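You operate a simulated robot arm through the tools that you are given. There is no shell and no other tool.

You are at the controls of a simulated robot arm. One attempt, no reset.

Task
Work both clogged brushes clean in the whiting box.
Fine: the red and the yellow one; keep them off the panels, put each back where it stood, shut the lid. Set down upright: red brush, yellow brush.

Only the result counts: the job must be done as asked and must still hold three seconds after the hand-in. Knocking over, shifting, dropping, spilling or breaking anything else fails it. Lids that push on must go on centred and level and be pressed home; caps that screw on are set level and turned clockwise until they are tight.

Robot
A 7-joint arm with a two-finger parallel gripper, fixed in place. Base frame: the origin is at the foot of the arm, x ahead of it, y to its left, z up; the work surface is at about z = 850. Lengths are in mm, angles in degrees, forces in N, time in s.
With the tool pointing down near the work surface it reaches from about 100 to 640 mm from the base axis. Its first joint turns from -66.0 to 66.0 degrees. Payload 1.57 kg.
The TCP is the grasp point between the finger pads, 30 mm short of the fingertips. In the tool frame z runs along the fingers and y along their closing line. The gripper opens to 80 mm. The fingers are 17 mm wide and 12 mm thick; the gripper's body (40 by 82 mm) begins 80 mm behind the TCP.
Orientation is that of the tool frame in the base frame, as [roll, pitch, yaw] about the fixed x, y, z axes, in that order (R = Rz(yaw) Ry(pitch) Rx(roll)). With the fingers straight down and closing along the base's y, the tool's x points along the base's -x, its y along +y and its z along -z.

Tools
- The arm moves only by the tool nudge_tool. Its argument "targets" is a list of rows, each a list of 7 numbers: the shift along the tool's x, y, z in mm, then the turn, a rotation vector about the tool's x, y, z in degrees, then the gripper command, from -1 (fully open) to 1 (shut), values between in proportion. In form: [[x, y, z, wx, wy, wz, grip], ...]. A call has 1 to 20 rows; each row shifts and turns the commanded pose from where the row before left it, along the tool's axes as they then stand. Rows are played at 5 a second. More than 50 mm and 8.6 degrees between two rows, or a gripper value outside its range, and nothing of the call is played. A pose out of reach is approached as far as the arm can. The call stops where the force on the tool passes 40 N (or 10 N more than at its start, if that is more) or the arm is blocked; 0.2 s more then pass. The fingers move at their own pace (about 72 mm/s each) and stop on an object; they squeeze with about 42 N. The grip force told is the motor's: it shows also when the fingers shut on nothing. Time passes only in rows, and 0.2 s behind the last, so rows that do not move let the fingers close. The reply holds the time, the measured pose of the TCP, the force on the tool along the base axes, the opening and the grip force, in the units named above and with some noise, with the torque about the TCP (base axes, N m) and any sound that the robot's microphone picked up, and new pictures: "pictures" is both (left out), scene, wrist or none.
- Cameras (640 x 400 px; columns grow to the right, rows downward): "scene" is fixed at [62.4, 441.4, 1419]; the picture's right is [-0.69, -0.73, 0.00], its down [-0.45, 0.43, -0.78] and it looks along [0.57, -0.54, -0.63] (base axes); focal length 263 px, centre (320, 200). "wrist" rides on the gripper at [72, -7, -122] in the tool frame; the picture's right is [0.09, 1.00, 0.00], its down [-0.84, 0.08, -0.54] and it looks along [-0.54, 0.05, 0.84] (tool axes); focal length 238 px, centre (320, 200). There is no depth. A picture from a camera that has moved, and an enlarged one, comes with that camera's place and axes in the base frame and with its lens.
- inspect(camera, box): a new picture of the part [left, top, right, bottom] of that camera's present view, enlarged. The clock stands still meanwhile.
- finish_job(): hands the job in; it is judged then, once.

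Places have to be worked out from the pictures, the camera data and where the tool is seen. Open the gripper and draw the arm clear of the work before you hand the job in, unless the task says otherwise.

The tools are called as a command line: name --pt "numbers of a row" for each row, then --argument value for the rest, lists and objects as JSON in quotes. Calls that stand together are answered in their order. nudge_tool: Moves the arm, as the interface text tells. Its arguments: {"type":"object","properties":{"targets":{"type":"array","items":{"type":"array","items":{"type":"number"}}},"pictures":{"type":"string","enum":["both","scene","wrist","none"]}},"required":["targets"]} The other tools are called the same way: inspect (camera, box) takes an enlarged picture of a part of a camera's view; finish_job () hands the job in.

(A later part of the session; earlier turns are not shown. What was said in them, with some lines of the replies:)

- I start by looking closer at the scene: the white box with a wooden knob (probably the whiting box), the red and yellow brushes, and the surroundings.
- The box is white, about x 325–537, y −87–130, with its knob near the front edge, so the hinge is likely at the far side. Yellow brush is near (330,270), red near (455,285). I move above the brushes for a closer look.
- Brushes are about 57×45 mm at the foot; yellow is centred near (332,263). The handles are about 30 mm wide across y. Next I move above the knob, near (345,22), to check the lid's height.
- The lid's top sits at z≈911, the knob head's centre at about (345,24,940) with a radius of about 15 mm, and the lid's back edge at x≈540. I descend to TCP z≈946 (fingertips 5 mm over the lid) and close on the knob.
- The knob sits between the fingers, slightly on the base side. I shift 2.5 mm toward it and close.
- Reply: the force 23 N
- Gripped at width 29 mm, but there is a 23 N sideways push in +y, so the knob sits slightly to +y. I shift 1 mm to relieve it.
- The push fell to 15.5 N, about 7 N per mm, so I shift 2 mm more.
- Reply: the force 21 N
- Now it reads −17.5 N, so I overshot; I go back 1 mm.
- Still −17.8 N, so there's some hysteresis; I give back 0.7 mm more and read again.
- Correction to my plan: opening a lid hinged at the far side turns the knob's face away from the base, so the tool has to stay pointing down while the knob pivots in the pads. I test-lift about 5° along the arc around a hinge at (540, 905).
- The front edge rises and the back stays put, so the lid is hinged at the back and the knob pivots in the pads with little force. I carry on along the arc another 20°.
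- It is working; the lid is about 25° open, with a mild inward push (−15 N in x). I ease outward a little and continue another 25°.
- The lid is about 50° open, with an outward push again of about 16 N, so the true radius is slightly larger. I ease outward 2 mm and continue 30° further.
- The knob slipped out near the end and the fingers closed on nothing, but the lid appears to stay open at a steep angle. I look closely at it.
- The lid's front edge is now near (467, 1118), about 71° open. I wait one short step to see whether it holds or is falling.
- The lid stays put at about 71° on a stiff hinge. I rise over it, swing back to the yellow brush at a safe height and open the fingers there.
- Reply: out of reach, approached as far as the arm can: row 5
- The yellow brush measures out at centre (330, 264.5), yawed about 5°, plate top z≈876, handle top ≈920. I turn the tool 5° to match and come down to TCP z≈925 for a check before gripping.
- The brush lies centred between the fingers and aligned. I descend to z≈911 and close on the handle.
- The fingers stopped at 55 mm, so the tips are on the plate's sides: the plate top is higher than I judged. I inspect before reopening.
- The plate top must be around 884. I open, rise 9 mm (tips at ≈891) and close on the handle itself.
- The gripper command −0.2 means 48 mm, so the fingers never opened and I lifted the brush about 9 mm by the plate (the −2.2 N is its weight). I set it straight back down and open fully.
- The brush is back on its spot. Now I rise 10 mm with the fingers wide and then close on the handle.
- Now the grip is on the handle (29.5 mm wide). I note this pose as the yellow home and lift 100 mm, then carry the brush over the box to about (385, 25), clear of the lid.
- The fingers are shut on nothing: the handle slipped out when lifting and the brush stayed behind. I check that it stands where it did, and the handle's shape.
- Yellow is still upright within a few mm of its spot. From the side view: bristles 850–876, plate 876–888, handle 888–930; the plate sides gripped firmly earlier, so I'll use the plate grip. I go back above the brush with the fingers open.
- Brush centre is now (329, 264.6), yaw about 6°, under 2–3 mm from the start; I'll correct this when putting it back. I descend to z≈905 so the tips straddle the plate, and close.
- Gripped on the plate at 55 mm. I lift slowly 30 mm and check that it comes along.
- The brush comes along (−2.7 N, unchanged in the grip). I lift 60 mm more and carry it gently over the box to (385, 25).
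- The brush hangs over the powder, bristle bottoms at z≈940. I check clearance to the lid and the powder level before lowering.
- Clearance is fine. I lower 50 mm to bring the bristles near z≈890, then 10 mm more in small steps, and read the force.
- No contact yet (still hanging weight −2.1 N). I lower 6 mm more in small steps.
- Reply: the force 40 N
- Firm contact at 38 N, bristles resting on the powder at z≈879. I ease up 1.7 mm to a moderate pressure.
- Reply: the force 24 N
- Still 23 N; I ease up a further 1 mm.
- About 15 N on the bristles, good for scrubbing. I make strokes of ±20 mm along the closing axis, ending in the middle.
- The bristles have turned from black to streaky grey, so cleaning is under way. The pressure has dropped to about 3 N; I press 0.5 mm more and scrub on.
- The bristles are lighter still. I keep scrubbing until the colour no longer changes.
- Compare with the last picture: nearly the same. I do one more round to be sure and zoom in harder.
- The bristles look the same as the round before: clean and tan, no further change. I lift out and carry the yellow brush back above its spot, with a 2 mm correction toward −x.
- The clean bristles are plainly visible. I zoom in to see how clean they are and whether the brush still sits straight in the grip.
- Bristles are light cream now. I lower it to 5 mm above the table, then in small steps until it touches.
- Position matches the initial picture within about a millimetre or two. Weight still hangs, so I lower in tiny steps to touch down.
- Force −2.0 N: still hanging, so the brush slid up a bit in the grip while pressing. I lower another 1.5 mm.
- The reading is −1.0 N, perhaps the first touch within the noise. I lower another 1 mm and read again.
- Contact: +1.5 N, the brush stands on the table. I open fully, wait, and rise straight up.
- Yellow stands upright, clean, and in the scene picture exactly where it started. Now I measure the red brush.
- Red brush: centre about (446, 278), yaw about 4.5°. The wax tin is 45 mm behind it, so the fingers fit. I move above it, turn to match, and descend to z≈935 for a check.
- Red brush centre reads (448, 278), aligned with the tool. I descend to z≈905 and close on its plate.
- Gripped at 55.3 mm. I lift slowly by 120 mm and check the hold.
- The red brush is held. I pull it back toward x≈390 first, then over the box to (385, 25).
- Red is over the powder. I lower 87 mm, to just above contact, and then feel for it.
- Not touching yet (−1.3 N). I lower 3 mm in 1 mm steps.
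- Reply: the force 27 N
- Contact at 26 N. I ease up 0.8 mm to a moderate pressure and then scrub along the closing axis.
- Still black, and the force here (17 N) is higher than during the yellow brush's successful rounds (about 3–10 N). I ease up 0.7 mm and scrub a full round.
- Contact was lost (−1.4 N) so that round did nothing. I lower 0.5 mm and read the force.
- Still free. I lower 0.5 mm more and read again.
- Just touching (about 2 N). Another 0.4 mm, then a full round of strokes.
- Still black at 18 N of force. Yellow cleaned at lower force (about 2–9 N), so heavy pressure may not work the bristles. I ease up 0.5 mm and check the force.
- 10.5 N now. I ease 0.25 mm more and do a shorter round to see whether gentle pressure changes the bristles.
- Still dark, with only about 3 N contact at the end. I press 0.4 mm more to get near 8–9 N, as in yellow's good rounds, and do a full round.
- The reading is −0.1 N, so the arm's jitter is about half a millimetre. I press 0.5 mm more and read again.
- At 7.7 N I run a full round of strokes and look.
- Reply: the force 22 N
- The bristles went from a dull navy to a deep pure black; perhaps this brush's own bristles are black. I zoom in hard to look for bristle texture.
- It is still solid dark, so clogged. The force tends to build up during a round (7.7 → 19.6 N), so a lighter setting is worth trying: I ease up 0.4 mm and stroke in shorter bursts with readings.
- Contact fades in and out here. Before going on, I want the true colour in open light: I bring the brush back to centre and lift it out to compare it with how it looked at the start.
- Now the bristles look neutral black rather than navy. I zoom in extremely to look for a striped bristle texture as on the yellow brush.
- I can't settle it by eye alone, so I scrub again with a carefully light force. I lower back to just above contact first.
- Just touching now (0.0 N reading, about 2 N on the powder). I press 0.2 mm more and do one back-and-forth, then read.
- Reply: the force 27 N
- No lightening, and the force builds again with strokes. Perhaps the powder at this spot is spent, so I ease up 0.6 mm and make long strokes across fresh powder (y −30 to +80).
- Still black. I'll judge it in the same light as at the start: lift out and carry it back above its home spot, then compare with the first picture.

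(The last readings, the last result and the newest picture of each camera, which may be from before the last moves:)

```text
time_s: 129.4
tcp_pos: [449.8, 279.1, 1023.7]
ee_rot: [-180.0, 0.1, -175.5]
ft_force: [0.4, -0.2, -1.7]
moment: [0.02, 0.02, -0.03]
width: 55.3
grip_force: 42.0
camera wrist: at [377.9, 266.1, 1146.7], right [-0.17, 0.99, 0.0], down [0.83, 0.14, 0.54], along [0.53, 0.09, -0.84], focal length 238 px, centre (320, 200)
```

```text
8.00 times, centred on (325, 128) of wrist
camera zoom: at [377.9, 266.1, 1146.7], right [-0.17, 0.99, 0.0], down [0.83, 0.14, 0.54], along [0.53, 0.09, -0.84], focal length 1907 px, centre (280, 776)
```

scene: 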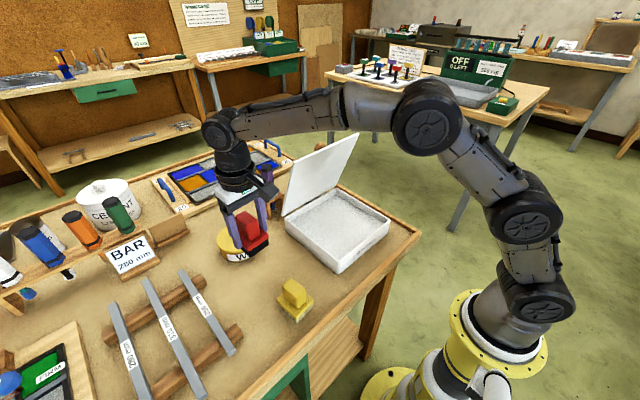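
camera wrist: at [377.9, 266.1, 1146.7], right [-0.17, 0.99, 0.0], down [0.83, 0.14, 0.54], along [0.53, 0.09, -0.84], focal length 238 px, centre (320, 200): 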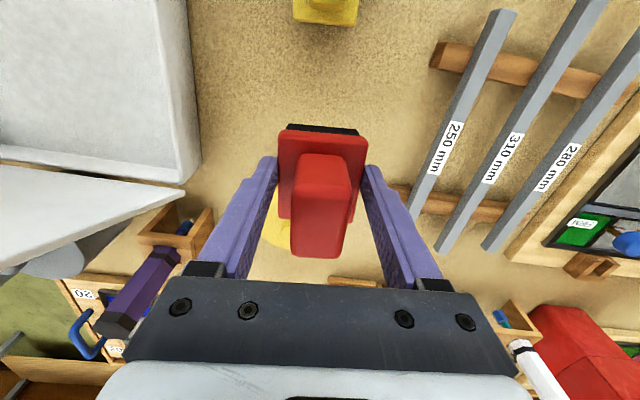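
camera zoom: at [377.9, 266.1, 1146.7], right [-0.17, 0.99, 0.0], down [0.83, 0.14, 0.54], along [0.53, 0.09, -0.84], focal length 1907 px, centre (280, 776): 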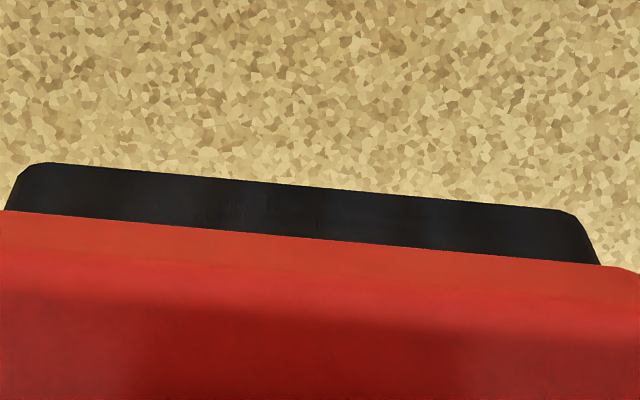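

In this light the bristles are neutral black with faint vertical ribs, whereas at first they were smooth slate-navy. I lower it to just above its spot for a direct comparison with the first picture.

nudge_tool --pt "0 0 12 0 0 0 1" --pt "0 0 22 0 0 0 1" --pt "0 0 25 0 0 0 1" --pt "0 0 25 0 0 0 1" --pt "0 0 18 0 0 0 1" --pt "0 0 9 0 0 0 1" --pt "0 0 5 0 0 0 1" --pt "0 0 0 0 0 0 1"

inspect --camera "scene" --box '[230, 230, 330, 330]'

inspect --camera "scene" --box '[220, 230, 300, 300]'

inspect --camera "wrist" --box '[220, 90, 420, 260]'

```text
time_s: 131.2
tcp_pos: [447.6, 279.6, 907.5]
ee_rot: [180.0, 0.0, -175.5]
ft_force: [-0.2, 0.2, -1.7]
moment: [-0.01, 0.0, 0.0]
width: 55.3
grip_force: 42.3
camera wrist: at [375.8, 266.6, 1030.0], right [-0.17, 0.99, 0.0], down [0.83, 0.14, 0.54], along [0.53, 0.09, -0.84], focal length 238 px, centre (320, 200)
```

scene: 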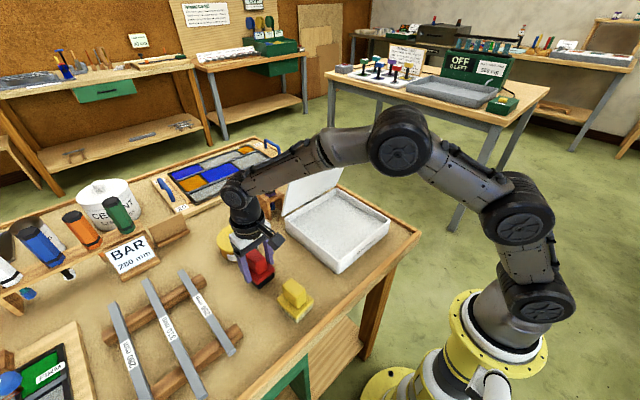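
wrist: 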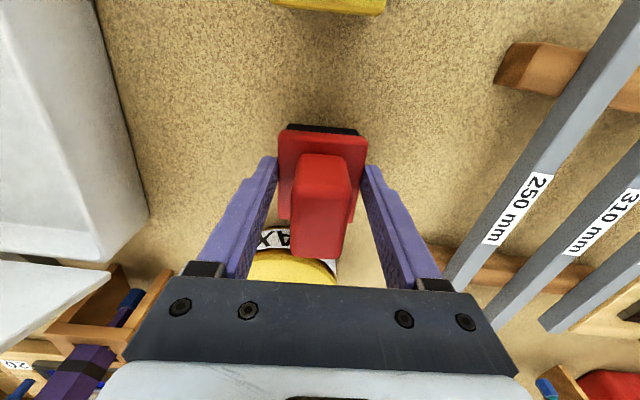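

```text
4.00 times, centred on (280, 280) of scene
camera zoom: at [62.5, 441.4, 1419.0], right [-0.69, -0.73, 0.0], down [-0.45, 0.43, -0.78], along [0.57, -0.54, -0.63], focal length 1050 px, centre (480, -120)
```

zoom: 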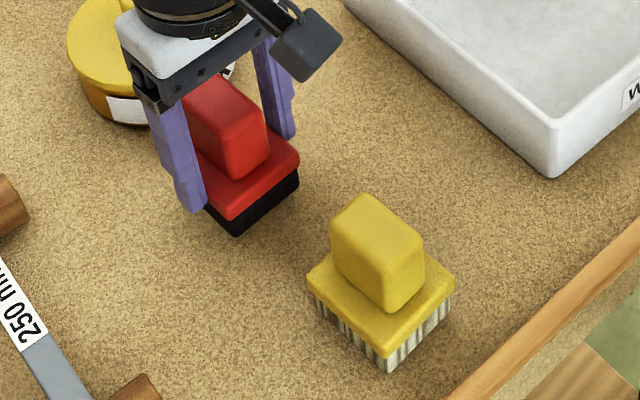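

```text
5.71 times, centred on (260, 265) of scene
camera zoom: at [62.5, 441.4, 1419.0], right [-0.69, -0.73, 0.0], down [-0.45, 0.43, -0.78], along [0.57, -0.54, -0.63], focal length 1501 px, centre (663, -171)
```

zoom: 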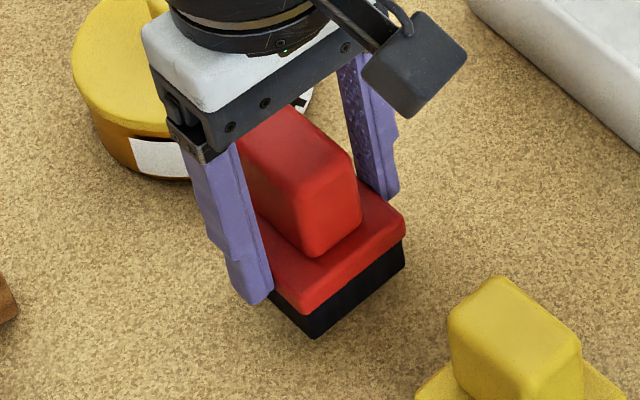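

```text
2.35 times, centred on (320, 175) of wrist
camera zoom: at [375.8, 266.6, 1030.0], right [-0.17, 0.99, 0.0], down [0.83, 0.14, 0.54], along [0.53, 0.09, -0.84], focal length 561 px, centre (320, 259)
```

zoom: 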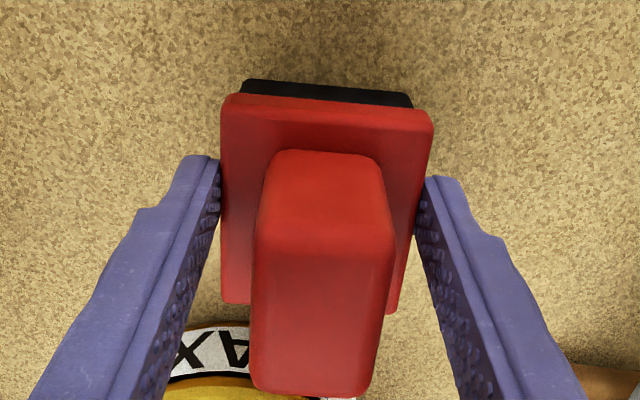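

Compared with the first picture, the red bristles changed from smooth slate to deep black and have stayed so through the last rounds. I zoom in once more for the rib texture.

inspect --camera "scene" --box '[266, 268, 294, 290]'

inspect --camera "wrist" --box '[285, 118, 365, 140]'

```text
16.00 times, centred on (280, 279) of scene
camera zoom: at [62.5, 441.4, 1419.0], right [-0.69, -0.73, 0.0], down [-0.45, 0.43, -0.78], along [0.57, -0.54, -0.63], focal length 4202 px, centre (960, -1064)
```

zoom: 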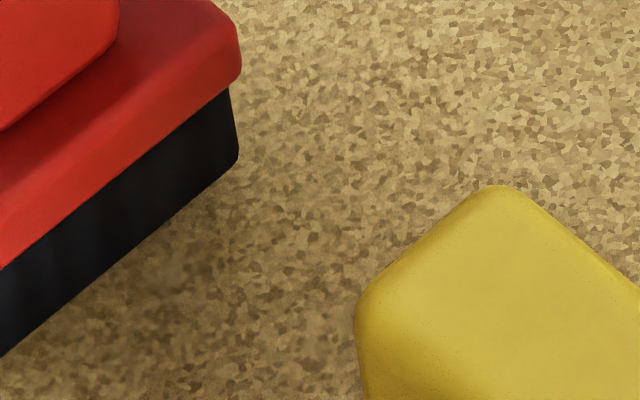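

```text
8.00 times, centred on (325, 129) of wrist
camera zoom: at [375.8, 266.6, 1030.0], right [-0.17, 0.99, 0.0], down [0.83, 0.14, 0.54], along [0.53, 0.09, -0.84], focal length 1907 px, centre (280, 768)
```

zoom: 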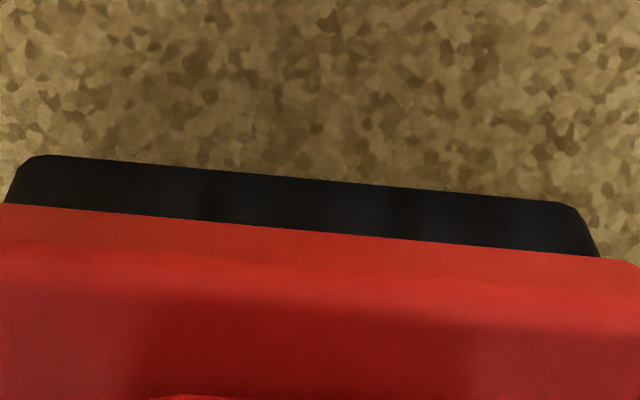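

The texture shows faint ribs and the colour has been steady since about t=101, while yellow's clean state was reached with less scrubbing; I judge red's own bristles to be black and now clean. I set it down, lowering in small steps to touch.

nudge_tool --pt "0 0 2 0 0 0 1" --pt "0 0 1.5 0 0 0 1" --pt "0 0 0 0 0 0 1" --pictures "none"

nudge_tool --pt "0 0 0.6 0 0 0 1" --pt "0 0 0 0 0 0 1" --pictures "none"

nudge_tool --pt "0 0 0.6 0 0 0 1" --pt "0 0 0 0 0 0 1" --pictures "none"

```text
time_s: 132.0
tcp_pos: [448.6, 279.9, 904.5]
ee_rot: [180.0, 0.1, -175.5]
ft_force: [1.0, 1.0, -1.4]
moment: [-0.01, 0.01, 0.01]
width: 55.1
grip_force: 41.8
```

```text
time_s: 132.6
tcp_pos: [448.0, 279.7, 904.7]
ee_rot: [180.0, 0.0, -175.6]
ft_force: [0.1, -0.2, -1.5]
moment: [0.05, -0.01, -0.01]
width: 55.2
grip_force: 42.0
```

```text
time_s: 133.2
tcp_pos: [447.5, 279.1, 903.9]
ee_rot: [180.0, 0.0, -175.5]
ft_force: [-0.7, 0.5, -0.9]
moment: [0.02, 0.01, 0.0]
width: 55.2
grip_force: 42.3
```

Still hanging (−0.9 N). I lower another 0.6 mm twice.

nudge_tool --pt "0 0 0.6 0 0 0 1" --pt "0 0 0 0 0 0 1" --pictures "none"

nudge_tool --pt "0 0 0.5 0 0 0 1" --pt "0 0 0 0 0 0 1" --pictures "none"

```text
time_s: 133.8
tcp_pos: [447.1, 278.7, 903.6]
ee_rot: [180.0, -0.1, -175.4]
ft_force: [-0.4, 0.1, -2.1]
moment: [0.05, 0.02, 0.01]
width: 55.2
grip_force: 42.2
```

```text
time_s: 134.4
tcp_pos: [447.6, 279.3, 902.5]
ee_rot: [180.0, 0.0, -175.5]
ft_force: [0.5, -0.4, 0.7]
moment: [-0.03, -0.04, -0.02]
width: 55.1
grip_force: 41.8
```

Touching (+0.7 N against −1.8 N hanging). I open fully, wait, and rise straight up.

nudge_tool --pt "0 0 0 0 0 0 -0.7" --pt "0 0 0 0 0 0 -1" --pt "0 0 0 0 0 0 -1" --pt "0 0 -10 0 0 0 -1" --pt "0 0 -20 0 0 0 -1" --pt "0 0 -30 0 0 0 -1" --pt "0 0 -35 0 0 0 -1" --pt "0 0 -35 0 0 0 -1" --pt "25 0 0 0 0 4.5 -1" --pt "40 0 0 0 0 0 -1" --pt "40 -15 0 0 0 0 -1" --pt "15 0 0 0 0 0 -1" --pt "0 0 0 0 0 0 -1"

inspect --camera "scene" --box '[230, 230, 330, 330]'

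inspect --camera "wrist" --box '[240, 70, 400, 290]'

```text
time_s: 137.2
tcp_pos: [328.6, 260.5, 1031.7]
ee_rot: [-180.0, 0.0, 180.0]
ft_force: [0.1, 0.1, 0.0]
moment: [-0.01, 0.01, 0.02]
width: 79.9
grip_force: 0.1
camera wrist: at [256.8, 253.7, 1153.7], right [-0.09, 1.0, 0.0], down [0.84, 0.08, 0.54], along [0.54, 0.05, -0.84], focal length 238 px, centre (320, 200)
```

scene: 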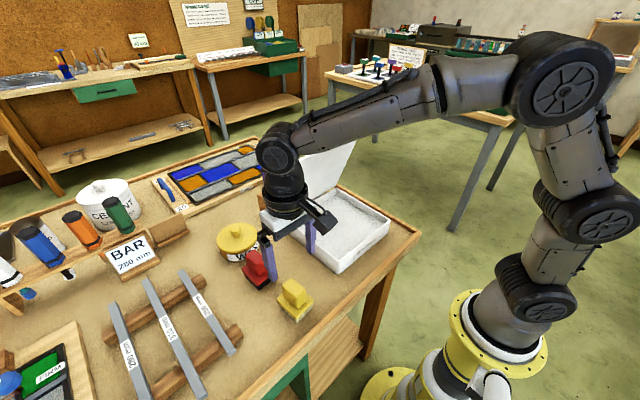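
wrist: 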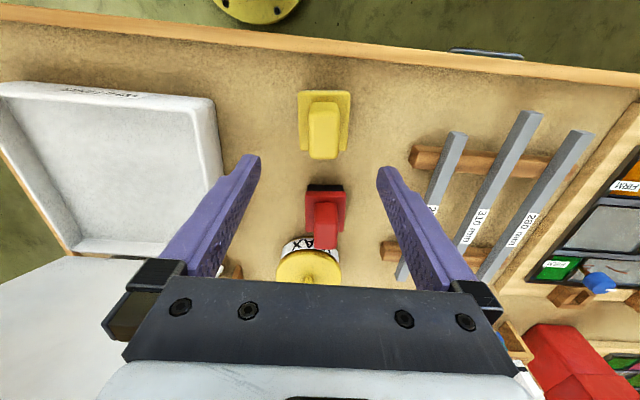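

```text
4.00 times, centred on (280, 280) of scene
camera zoom: at [62.4, 441.4, 1419.0], right [-0.69, -0.73, 0.0], down [-0.45, 0.43, -0.78], along [0.57, -0.54, -0.63], focal length 1050 px, centre (480, -120)
```

zoom: 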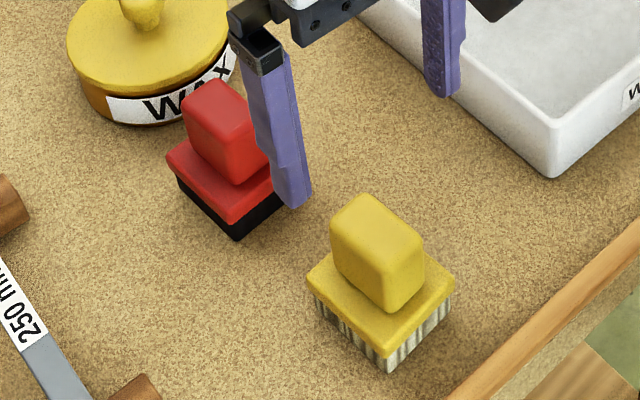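

```text
1.82 times, centred on (320, 180) of wrist
camera zoom: at [256.8, 253.7, 1153.7], right [-0.09, 1.0, 0.0], down [0.84, 0.08, 0.54], along [0.54, 0.05, -0.84], focal length 433 px, centre (320, 236)
```

zoom: 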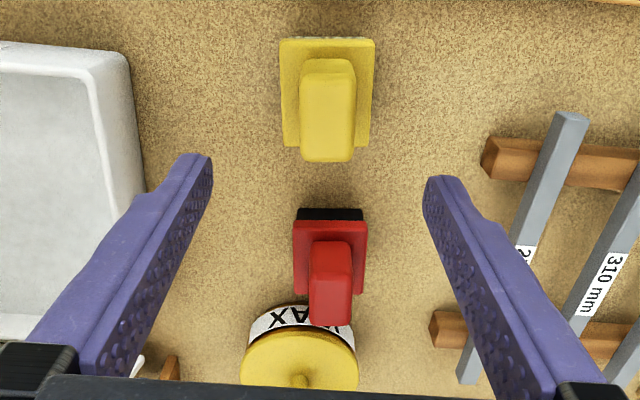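

Red stands exactly where it was (corners match the first picture). One more close look at its bristles in table light before closing the lid.

inspect --camera "scene" --box '[268, 270, 316, 300]'

inspect --camera "scene" --box '[268, 262, 300, 292]'

inspect --camera "scene" --box '[268, 260, 312, 296]'

inspect --camera "scene" --box '[266, 266, 306, 296]'

inspect --camera "wrist" --box '[295, 178, 355, 212]'

```text
13.33 times, centred on (292, 285) of scene
camera zoom: at [62.4, 441.4, 1419.0], right [-0.69, -0.73, 0.0], down [-0.45, 0.43, -0.78], along [0.57, -0.54, -0.63], focal length 3502 px, centre (693, -933)
```

zoom: 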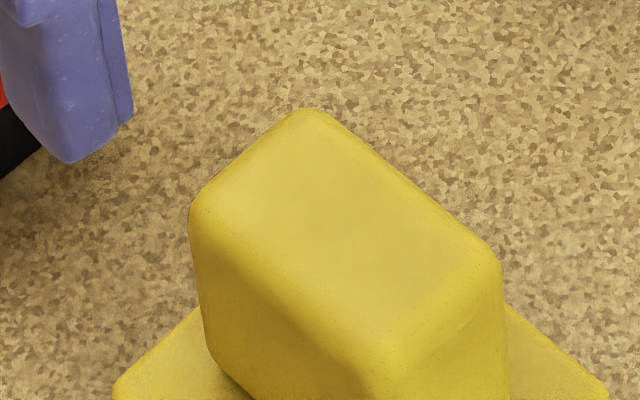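

```text
13.33 times, centred on (284, 277) of scene
camera zoom: at [62.4, 441.4, 1419.0], right [-0.69, -0.73, 0.0], down [-0.45, 0.43, -0.78], along [0.57, -0.54, -0.63], focal length 3502 px, centre (800, -827)
```

zoom: 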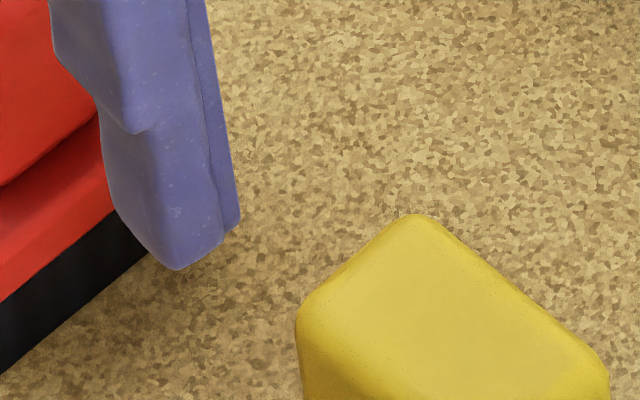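

```text
11.11 times, centred on (290, 278) of scene
camera zoom: at [62.4, 441.4, 1419.0], right [-0.69, -0.73, 0.0], down [-0.45, 0.43, -0.78], along [0.57, -0.54, -0.63], focal length 2918 px, centre (653, -667)
```

zoom: 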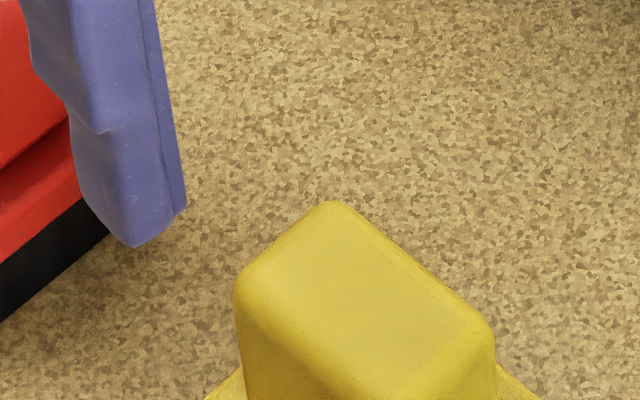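

```text
13.33 times, centred on (286, 281) of scene
camera zoom: at [62.4, 441.4, 1419.0], right [-0.69, -0.73, 0.0], down [-0.45, 0.43, -0.78], along [0.57, -0.54, -0.63], focal length 3502 px, centre (773, -880)
```

zoom: 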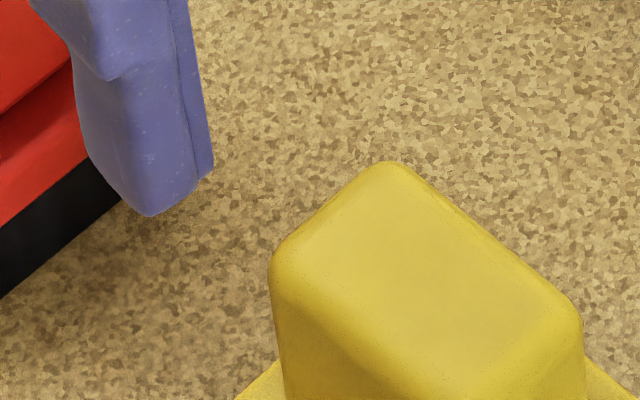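

```text
10.67 times, centred on (325, 195) of wrist
camera zoom: at [256.8, 253.7, 1153.7], right [-0.09, 1.0, 0.0], down [0.84, 0.08, 0.54], along [0.54, 0.05, -0.84], focal length 2542 px, centre (267, 253)
```

zoom: 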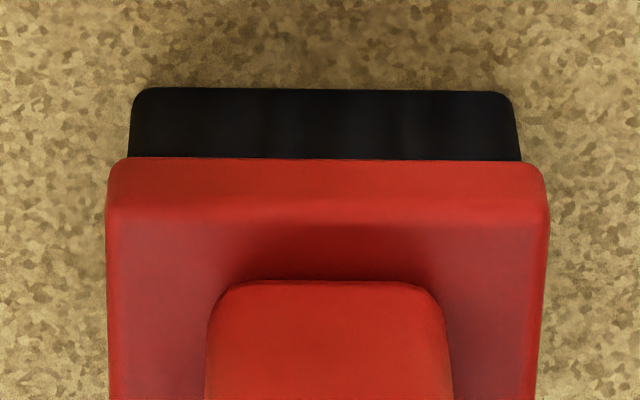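

Faint bristle ribs are visible in black. Both brushes stand upright at home. Now the lid: I rise, pass above its top edge (z≈1120), and come over the knob, expected at about (509, 24, 1101).

nudge_tool --pt "0 0 -20 0 0 0 -1" --pt "0 0 -30 0 0 0 -1" --pt "0 0 -30 0 0 0 -1" --pt "0 0 -30 0 0 0 -1" --pt "0 0 -33 0 0 0 -1" --pt "-22.5 -29.5 0 0 0 0 -1" --pt "-22.5 -29.5 0 0 0 0 -1" --pt "-22.5 -29.5 0 0 0 0 -1" --pt "-22.5 -29.5 0 0 0 0 -1" --pt "-22.5 -29.5 0 0 0 0 -1" --pt "-22.5 -29.5 0 0 0 0 -1" --pt "-22.5 -29.5 0 0 0 0 -1" --pt "-22.5 -29.5 0 0 0 0 -1" --pt "0 0 0 0 0 0 -1"

inspect --camera "wrist" --box '[40, 0, 600, 300]'

inspect --camera "scene" --box '[200, 200, 340, 330]'

```text
time_s: 140.2
tcp_pos: [508.2, 26.1, 1175.2]
ee_rot: [-179.9, 0.0, -179.9]
ft_force: [-0.5, 1.0, -0.3]
moment: [0.02, -0.01, -0.03]
width: 80.1
grip_force: 0.1
camera wrist: at [436.4, 18.9, 1297.8], right [-0.09, 1.0, 0.0], down [0.84, 0.08, 0.54], along [0.54, 0.05, -0.84], focal length 238 px, centre (320, 200)
```

scene: 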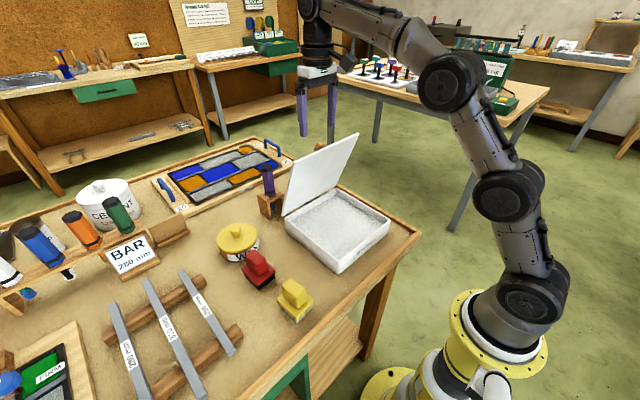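
wrist: 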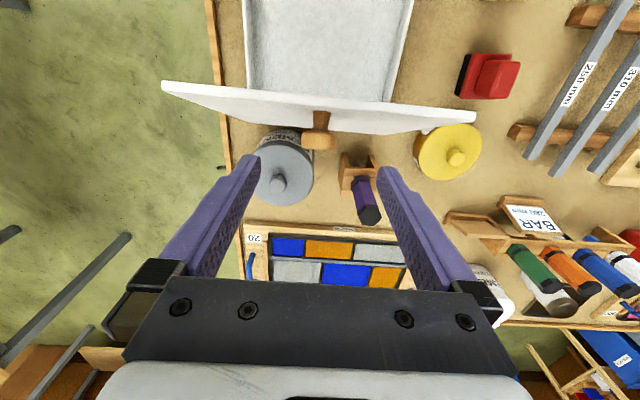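

```text
1.14 times, centred on (320, 150) of wrist
camera zoom: at [436.4, 18.9, 1297.8], right [-0.09, 1.0, 0.0], down [0.84, 0.08, 0.54], along [0.54, 0.05, -0.84], focal length 272 px, centre (320, 257)
```

zoom: 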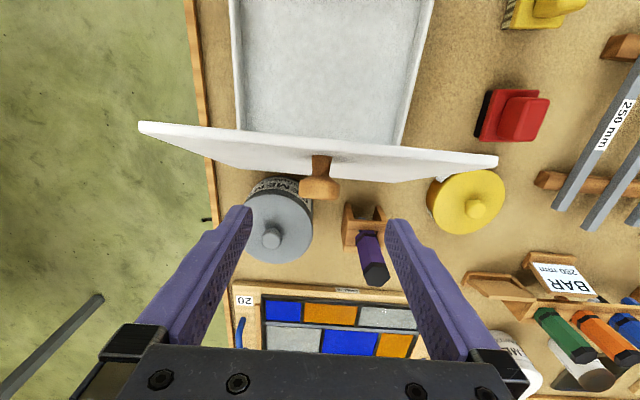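

```text
3.08 times, centred on (270, 265) of scene
camera zoom: at [62.5, 441.4, 1419.0], right [-0.69, -0.73, 0.0], down [-0.45, 0.43, -0.78], along [0.57, -0.54, -0.63], focal length 808 px, centre (474, 0)
```

zoom: 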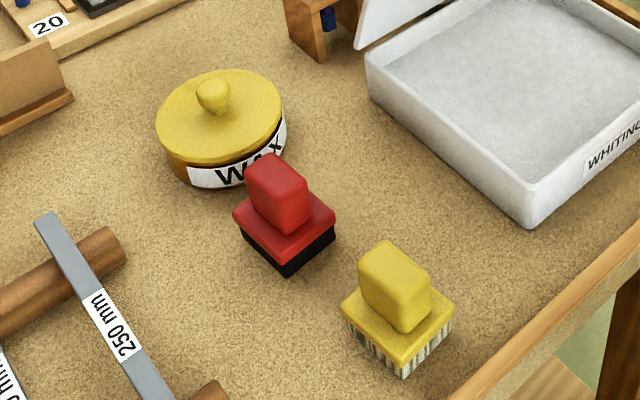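

With the arm clear I take one more high zoom of both brushes' bristles side by side.

inspect --camera "scene" --box '[240, 268, 284, 296]'

inspect --camera "wrist" --box '[440, 40, 540, 110]'

inspect --camera "wrist" --box '[270, 70, 370, 160]'

```text
14.29 times, centred on (262, 282) of scene
camera zoom: at [62.5, 441.4, 1419.0], right [-0.69, -0.73, 0.0], down [-0.45, 0.43, -0.78], along [0.57, -0.54, -0.63], focal length 3752 px, centre (1149, -971)
```

zoom: 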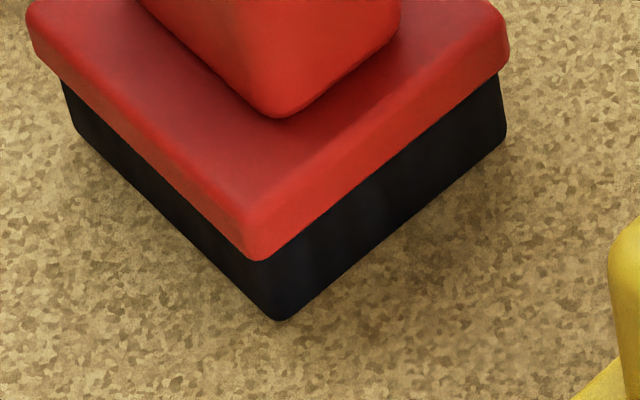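

```text
5.71 times, centred on (490, 75) of wrist
camera zoom: at [436.4, 18.9, 1297.8], right [-0.09, 1.0, 0.0], down [0.84, 0.08, 0.54], along [0.54, 0.05, -0.84], focal length 1362 px, centre (-651, 914)
```

zoom: 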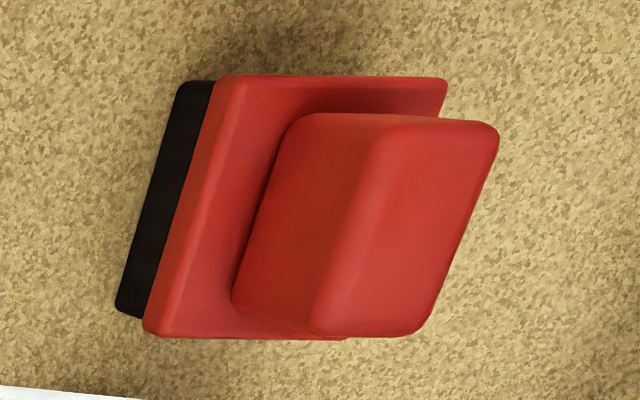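

```text
4.44 times, centred on (320, 115) of wrist
camera zoom: at [436.4, 18.9, 1297.8], right [-0.09, 1.0, 0.0], down [0.84, 0.08, 0.54], along [0.54, 0.05, -0.84], focal length 1059 px, centre (320, 578)
```

zoom: 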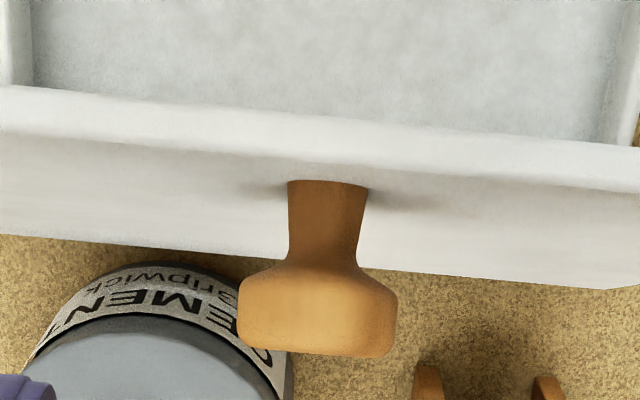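

I'll push the lid shut from behind with the closed fingers, beside the knob at y≈70. First I close the fingers, shift to y≈70 and lower behind the lid's upper edge.

nudge_tool --pt "0 15 0 0 0 0 0" --pt "0 15 0 0 0 0 1" --pt "-3.8 14 0 0 0 0 1" --pt "0 0 0 0 0 0 1" --pt "0 0 15 0 0 0 1" --pt "0 0 20 0 0 0 1" --pt "0 0 20 0 0 0 1" --pt "0 0 15 0 0 0 1" --pt "0 0 0 0 0 0 1"

```text
time_s: 142.2
tcp_pos: [511.4, 69.3, 1106.2]
ee_rot: [-180.0, -0.1, 179.9]
ft_force: [0.6, -0.1, -0.7]
moment: [-0.01, -0.01, -0.02]
width: 0.1
grip_force: 21.5
camera wrist: at [438.9, 62.4, 1228.1], right [-0.09, 1.0, 0.0], down [0.84, 0.08, 0.54], along [0.54, 0.05, -0.84], focal length 238 px, centre (320, 200)
```

scene: 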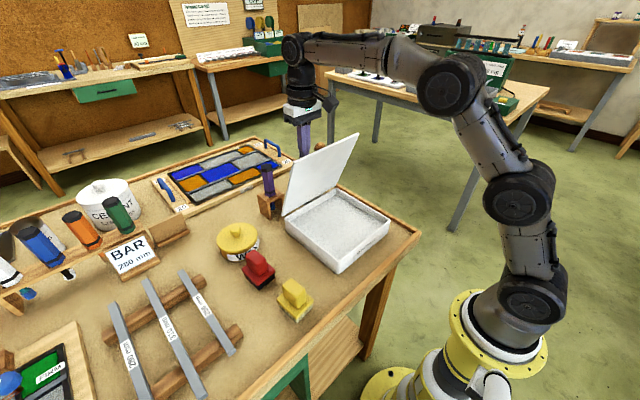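
wrist: 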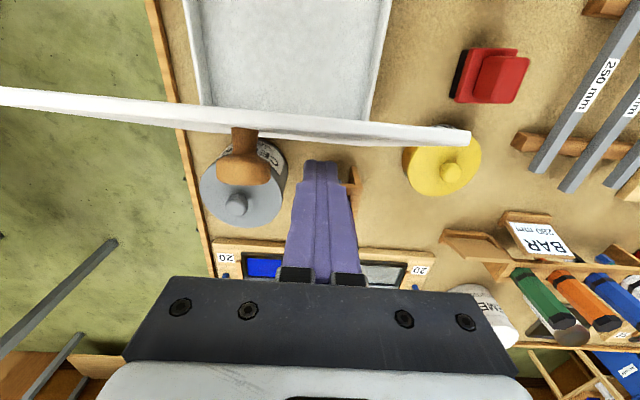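

The fingers are behind the lid, right of the knob. I push it over along the arc to about 50° and check.

nudge_tool --pt "8 0 0.5 0 0 0 1" --pt "7.2 0 0.4 0 0 0 1" --pt "8 0 2.9 0 0 0 1" --pt "8.1 0 2.9 0 0 0 1" --pt "7.7 0 3.6 0 0 0 1" --pt "7.7 0 3.7 0 0 0 1" --pt "6.7 0 4 0 0 0 1" --pt "6.7 0 4 0 0 0 1" --pt "6.3 0 4.5 0 0 0 1" --pt "6.3 0 4.5 0 0 0 1"

```text
time_s: 144.4
tcp_pos: [437.7, 68.9, 1074.6]
ee_rot: [-180.0, 0.0, -179.9]
ft_force: [0.2, 0.0, 0.5]
moment: [-0.01, -0.04, -0.05]
width: 0.4
grip_force: 21.4
camera wrist: at [366.1, 62.5, 1197.2], right [-0.09, 1.0, 0.0], down [0.84, 0.08, 0.54], along [0.54, 0.05, -0.84], focal length 238 px, centre (320, 200)
```

scene: 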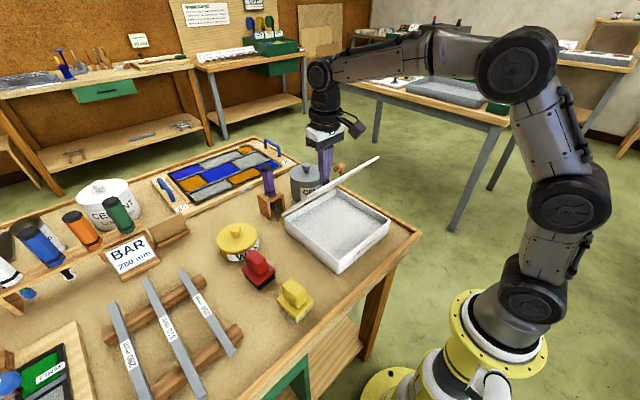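
wrist: 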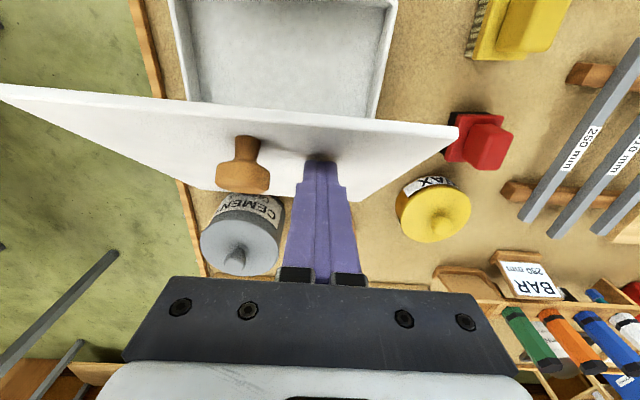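

The lid follows smoothly. I continue along the arc to about 10° and look again.

nudge_tool --pt "7.57 0 7.07 0 0 0 1" --pt "7.57 0 7.07 0 0 0 1" --pt "7.57 0 7.07 0 0 0 1" --pt "6.23 0 8.27 0 0 0 1" --pt "6.23 0 8.27 0 0 0 1" --pt "6.23 0 8.27 0 0 0 1" --pt "4.67 0 9.23 0 0 0 1" --pt "4.67 0 9.23 0 0 0 1" --pt "4.67 0 9.23 0 0 0 1" --pt "3.03 0 9.9 0 0 0 1" --pt "3.03 0 9.9 0 0 0 1" --pt "3.03 0 9.9 0 0 0 1"

```text
time_s: 147.0
tcp_pos: [374.1, 69.8, 969.8]
ee_rot: [-179.9, -0.1, 180.0]
ft_force: [-0.1, 0.4, 0.3]
moment: [-0.01, -0.01, 0.0]
width: 0.2
grip_force: 21.5
camera wrist: at [301.6, 62.8, 1092.6], right [-0.09, 1.0, 0.0], down [0.84, 0.08, 0.54], along [0.54, 0.05, -0.84], focal length 238 px, centre (320, 200)
```

scene: 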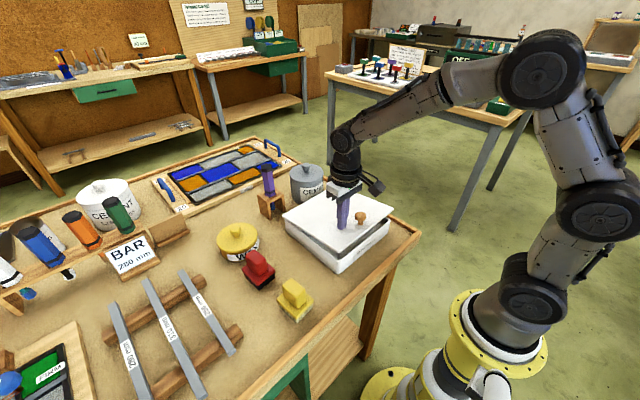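
wrist: 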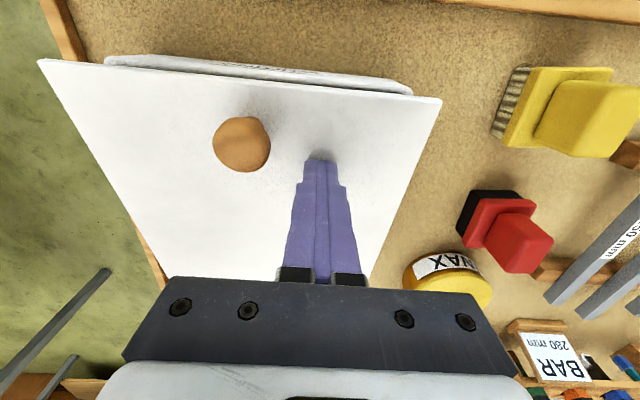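

Nearly shut. I push down the last 29 mm in decreasing steps and read the force.

nudge_tool --pt "1.25 0 7.65 0 0 0 1" --pt "1.25 0 7.65 0 0 0 1" --pt "0.4 0 6 0 0 0 1" --pt "0.3 0 5 0 0 0 1" --pt "0 0 2.5 0 0 0 1" --pt "0 0 0 0 0 0 1"

inspect --camera "scene" --box '[270, 150, 410, 280]'

```text
time_s: 148.4
tcp_pos: [370.4, 70.6, 943.8]
ee_rot: [180.0, 0.1, -180.0]
ft_force: [-8.5, -2.3, 19.7]
moment: [-0.08, 0.21, 0.02]
width: 0.0
grip_force: 21.3
camera wrist: at [298.6, 62.9, 1065.5], right [-0.09, 1.0, 0.0], down [0.84, 0.08, 0.54], along [0.54, 0.05, -0.84], focal length 238 px, centre (320, 200)
```

scene: 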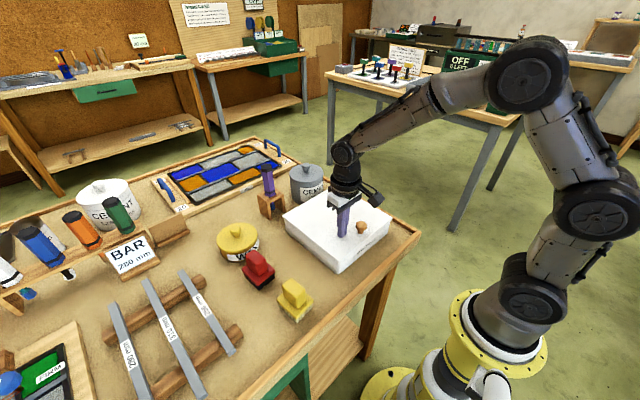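
wrist: 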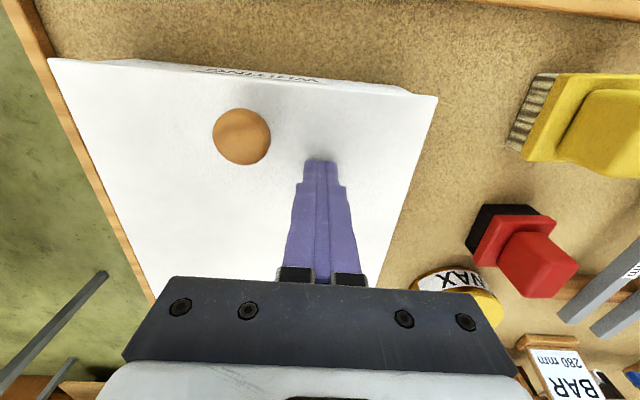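

```text
3.08 times, centred on (340, 215) of scene
camera zoom: at [62.0, 441.3, 1419.1], right [-0.69, -0.73, 0.0], down [-0.45, 0.43, -0.78], along [0.57, -0.54, -0.63], focal length 808 px, centre (258, 154)
```

zoom: 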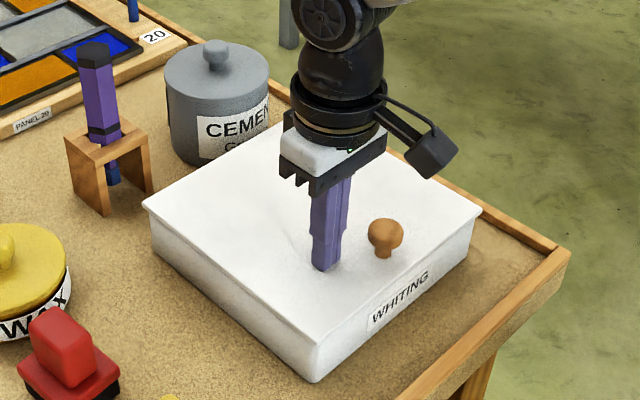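

The lid lies flat on the box again, matching the first picture, with 20 N pressing it down. I lift straight up and away and check everything.

nudge_tool --pt "0 0 -5 0 0 0 1" --pt "0 0 -15 0 0 0 1" --pt "0 0 -25 0 0 0 1" --pt "0 0 -35 0 0 0 1" --pt "0 0 -35 0 0 0 0" --pt "10 0 -35 0 0 0 -1" --pt "20 0 -30 0 0 0 -1" --pt "25 0 -20 0 0 0 -1" --pt "25 0 0 0 0 0 -1" --pt "0 0 0 0 0 0 -1"

inspect --camera "scene" --box '[200, 150, 430, 330]'

inspect --camera "scene" --box '[270, 150, 410, 280]'

```text
time_s: 150.6
tcp_pos: [290.8, 70.6, 1140.6]
ee_rot: [-179.9, 0.0, 180.0]
ft_force: [-0.6, 0.2, 0.8]
moment: [-0.05, -0.02, 0.02]
width: 79.8
grip_force: 0.1
camera wrist: at [218.4, 63.3, 1262.9], right [-0.09, 1.0, 0.0], down [0.84, 0.08, 0.54], along [0.54, 0.05, -0.84], focal length 238 px, centre (320, 200)
```

scene: 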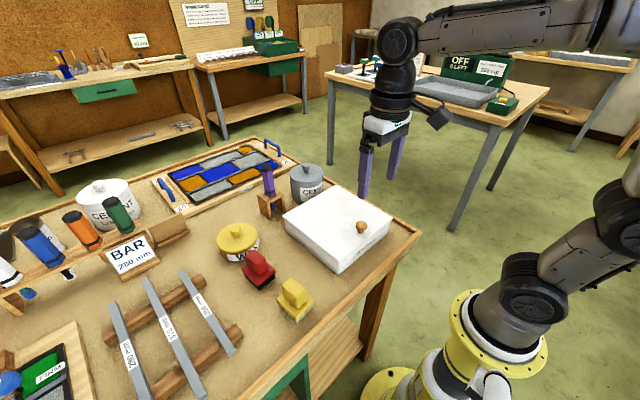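
wrist: 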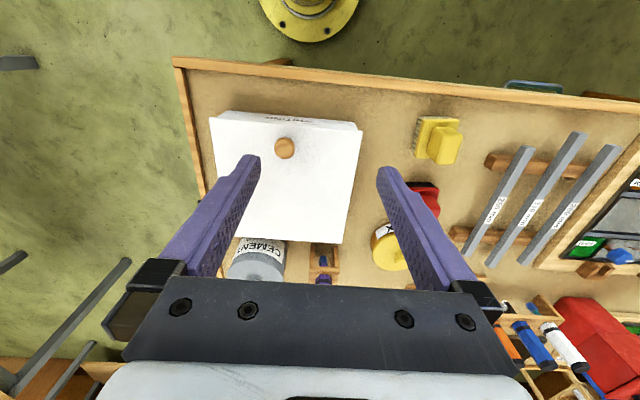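

```text
2.22 times, centred on (315, 240) of scene
camera zoom: at [62.4, 441.4, 1419.0], right [-0.69, -0.73, 0.0], down [-0.45, 0.43, -0.78], along [0.57, -0.54, -0.63], focal length 584 px, centre (331, 111)
```

zoom: 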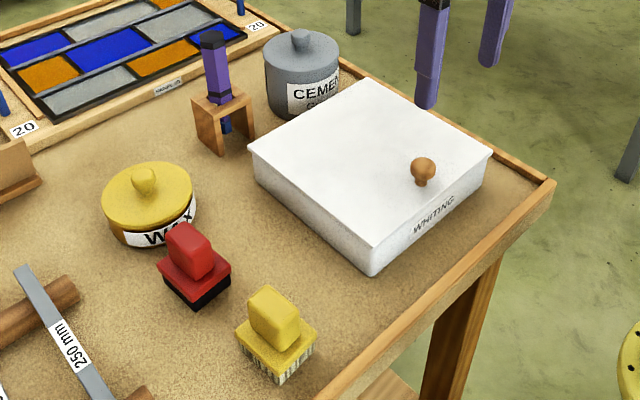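

```text
3.08 times, centred on (340, 215) of scene
camera zoom: at [62.4, 441.4, 1419.0], right [-0.69, -0.73, 0.0], down [-0.45, 0.43, -0.78], along [0.57, -0.54, -0.63], focal length 808 px, centre (258, 154)
```

zoom: 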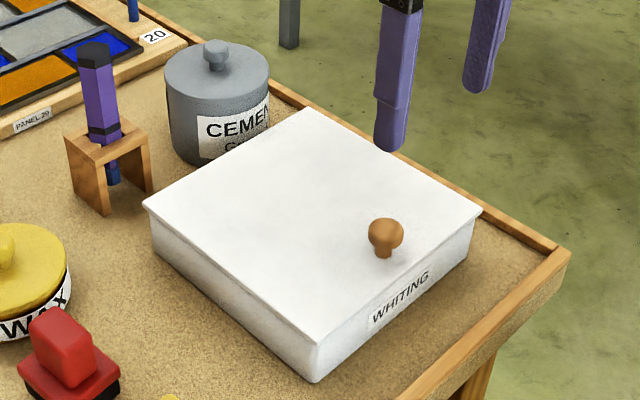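

Everything matches the starting picture: lid shut, both brushes upright in place. Before handing in I read the wall notes, in case they say something about the brushes.

inspect --camera "scene" --box '[175, 0, 295, 60]'

inspect --camera "scene" --box '[330, 30, 530, 120]'

inspect --camera "scene" --box '[40, 20, 160, 100]'

inspect --camera "scene" --box '[240, 262, 284, 296]'

```text
5.33 times, centred on (235, 30) of scene
camera zoom: at [62.4, 441.4, 1419.0], right [-0.69, -0.73, 0.0], down [-0.45, 0.43, -0.78], along [0.57, -0.54, -0.63], focal length 1401 px, centre (773, 1107)
```

zoom: 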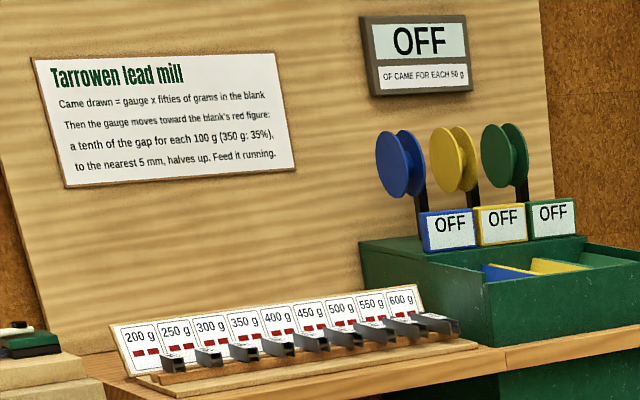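

```text
3.20 times, centred on (430, 75) of scene
camera zoom: at [62.4, 441.4, 1419.0], right [-0.69, -0.73, 0.0], down [-0.45, 0.43, -0.78], along [0.57, -0.54, -0.63], focal length 840 px, centre (-32, 600)
```

zoom: 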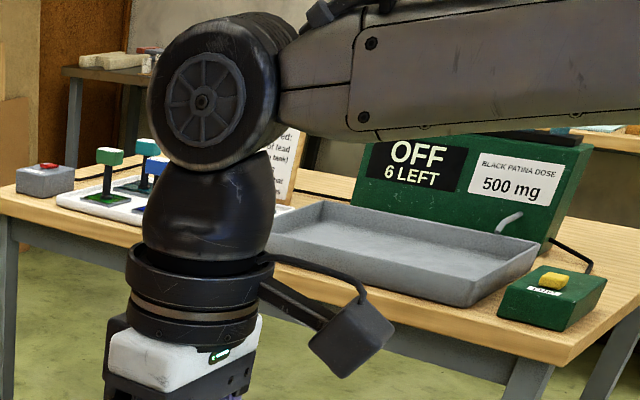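

```text
5.00 times, centred on (100, 60) of scene
camera zoom: at [62.4, 441.4, 1419.0], right [-0.69, -0.73, 0.0], down [-0.45, 0.43, -0.78], along [0.57, -0.54, -0.63], focal length 1313 px, centre (1420, 900)
```

zoom: 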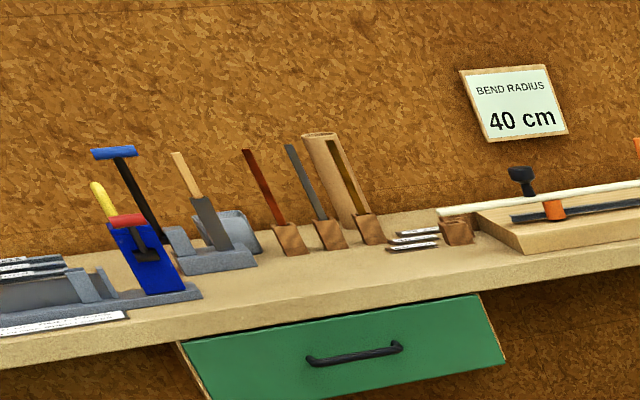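

```text
11.76 times, centred on (262, 279) of scene
camera zoom: at [62.4, 441.4, 1419.0], right [-0.69, -0.73, 0.0], down [-0.45, 0.43, -0.78], along [0.57, -0.54, -0.63], focal length 3090 px, centre (1002, -729)
```

zoom: 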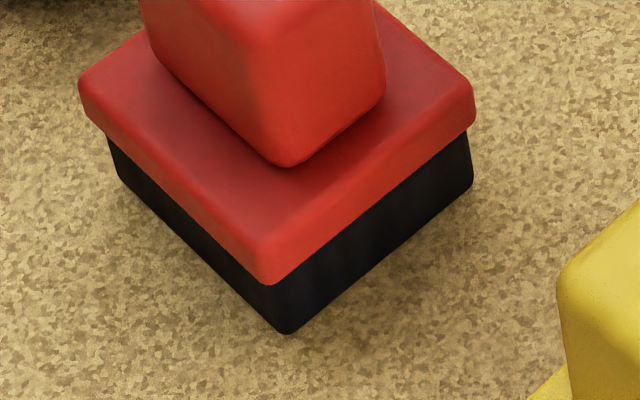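

The notes concern other work and say nothing about the brushes. The lid is shut flat. Yellow is clean (pale bristles), and red has gone from dull slate to ribbed black and stayed that way. That red is clean is my judgement, since black is the best I could tell for its own bristle colour. Both stand upright on their spots, the gripper is open and the arm is clear, so I hand in.

finish_job

```text
The job is handed in.
```

I've handed the job in. Both brushes are back where they stood, upright, and the whiting box lid is shut. I'm sure the yellow brush is clean but less sure about the red one.

- **Yellow brush:** its bristles went from dark to pale cream over the first two rounds of strokes. Two more rounds changed nothing, so I took it as clean.
- **Red brush:** its bristles never turned pale. They went from a smooth dark slate to a deep black with faint ribs, and about 500 mm more scrubbing made no difference. I took this to mean its bristles are naturally black and now clean. If they should be pale, the red brush is not clean.
- **Slips:** the yellow brush slid out of my first grip and shifted a few millimetres without falling. I corrected for that when I put it back, and both brushes match the starting picture. The lid's knob also slipped out of my grip while I was opening it, but the lid stayed open on its own.
- **Panels and lid:** I kept both brushes well away from the panels. I pressed the lid down with about 20 N, and it looks the same as in the first picture.
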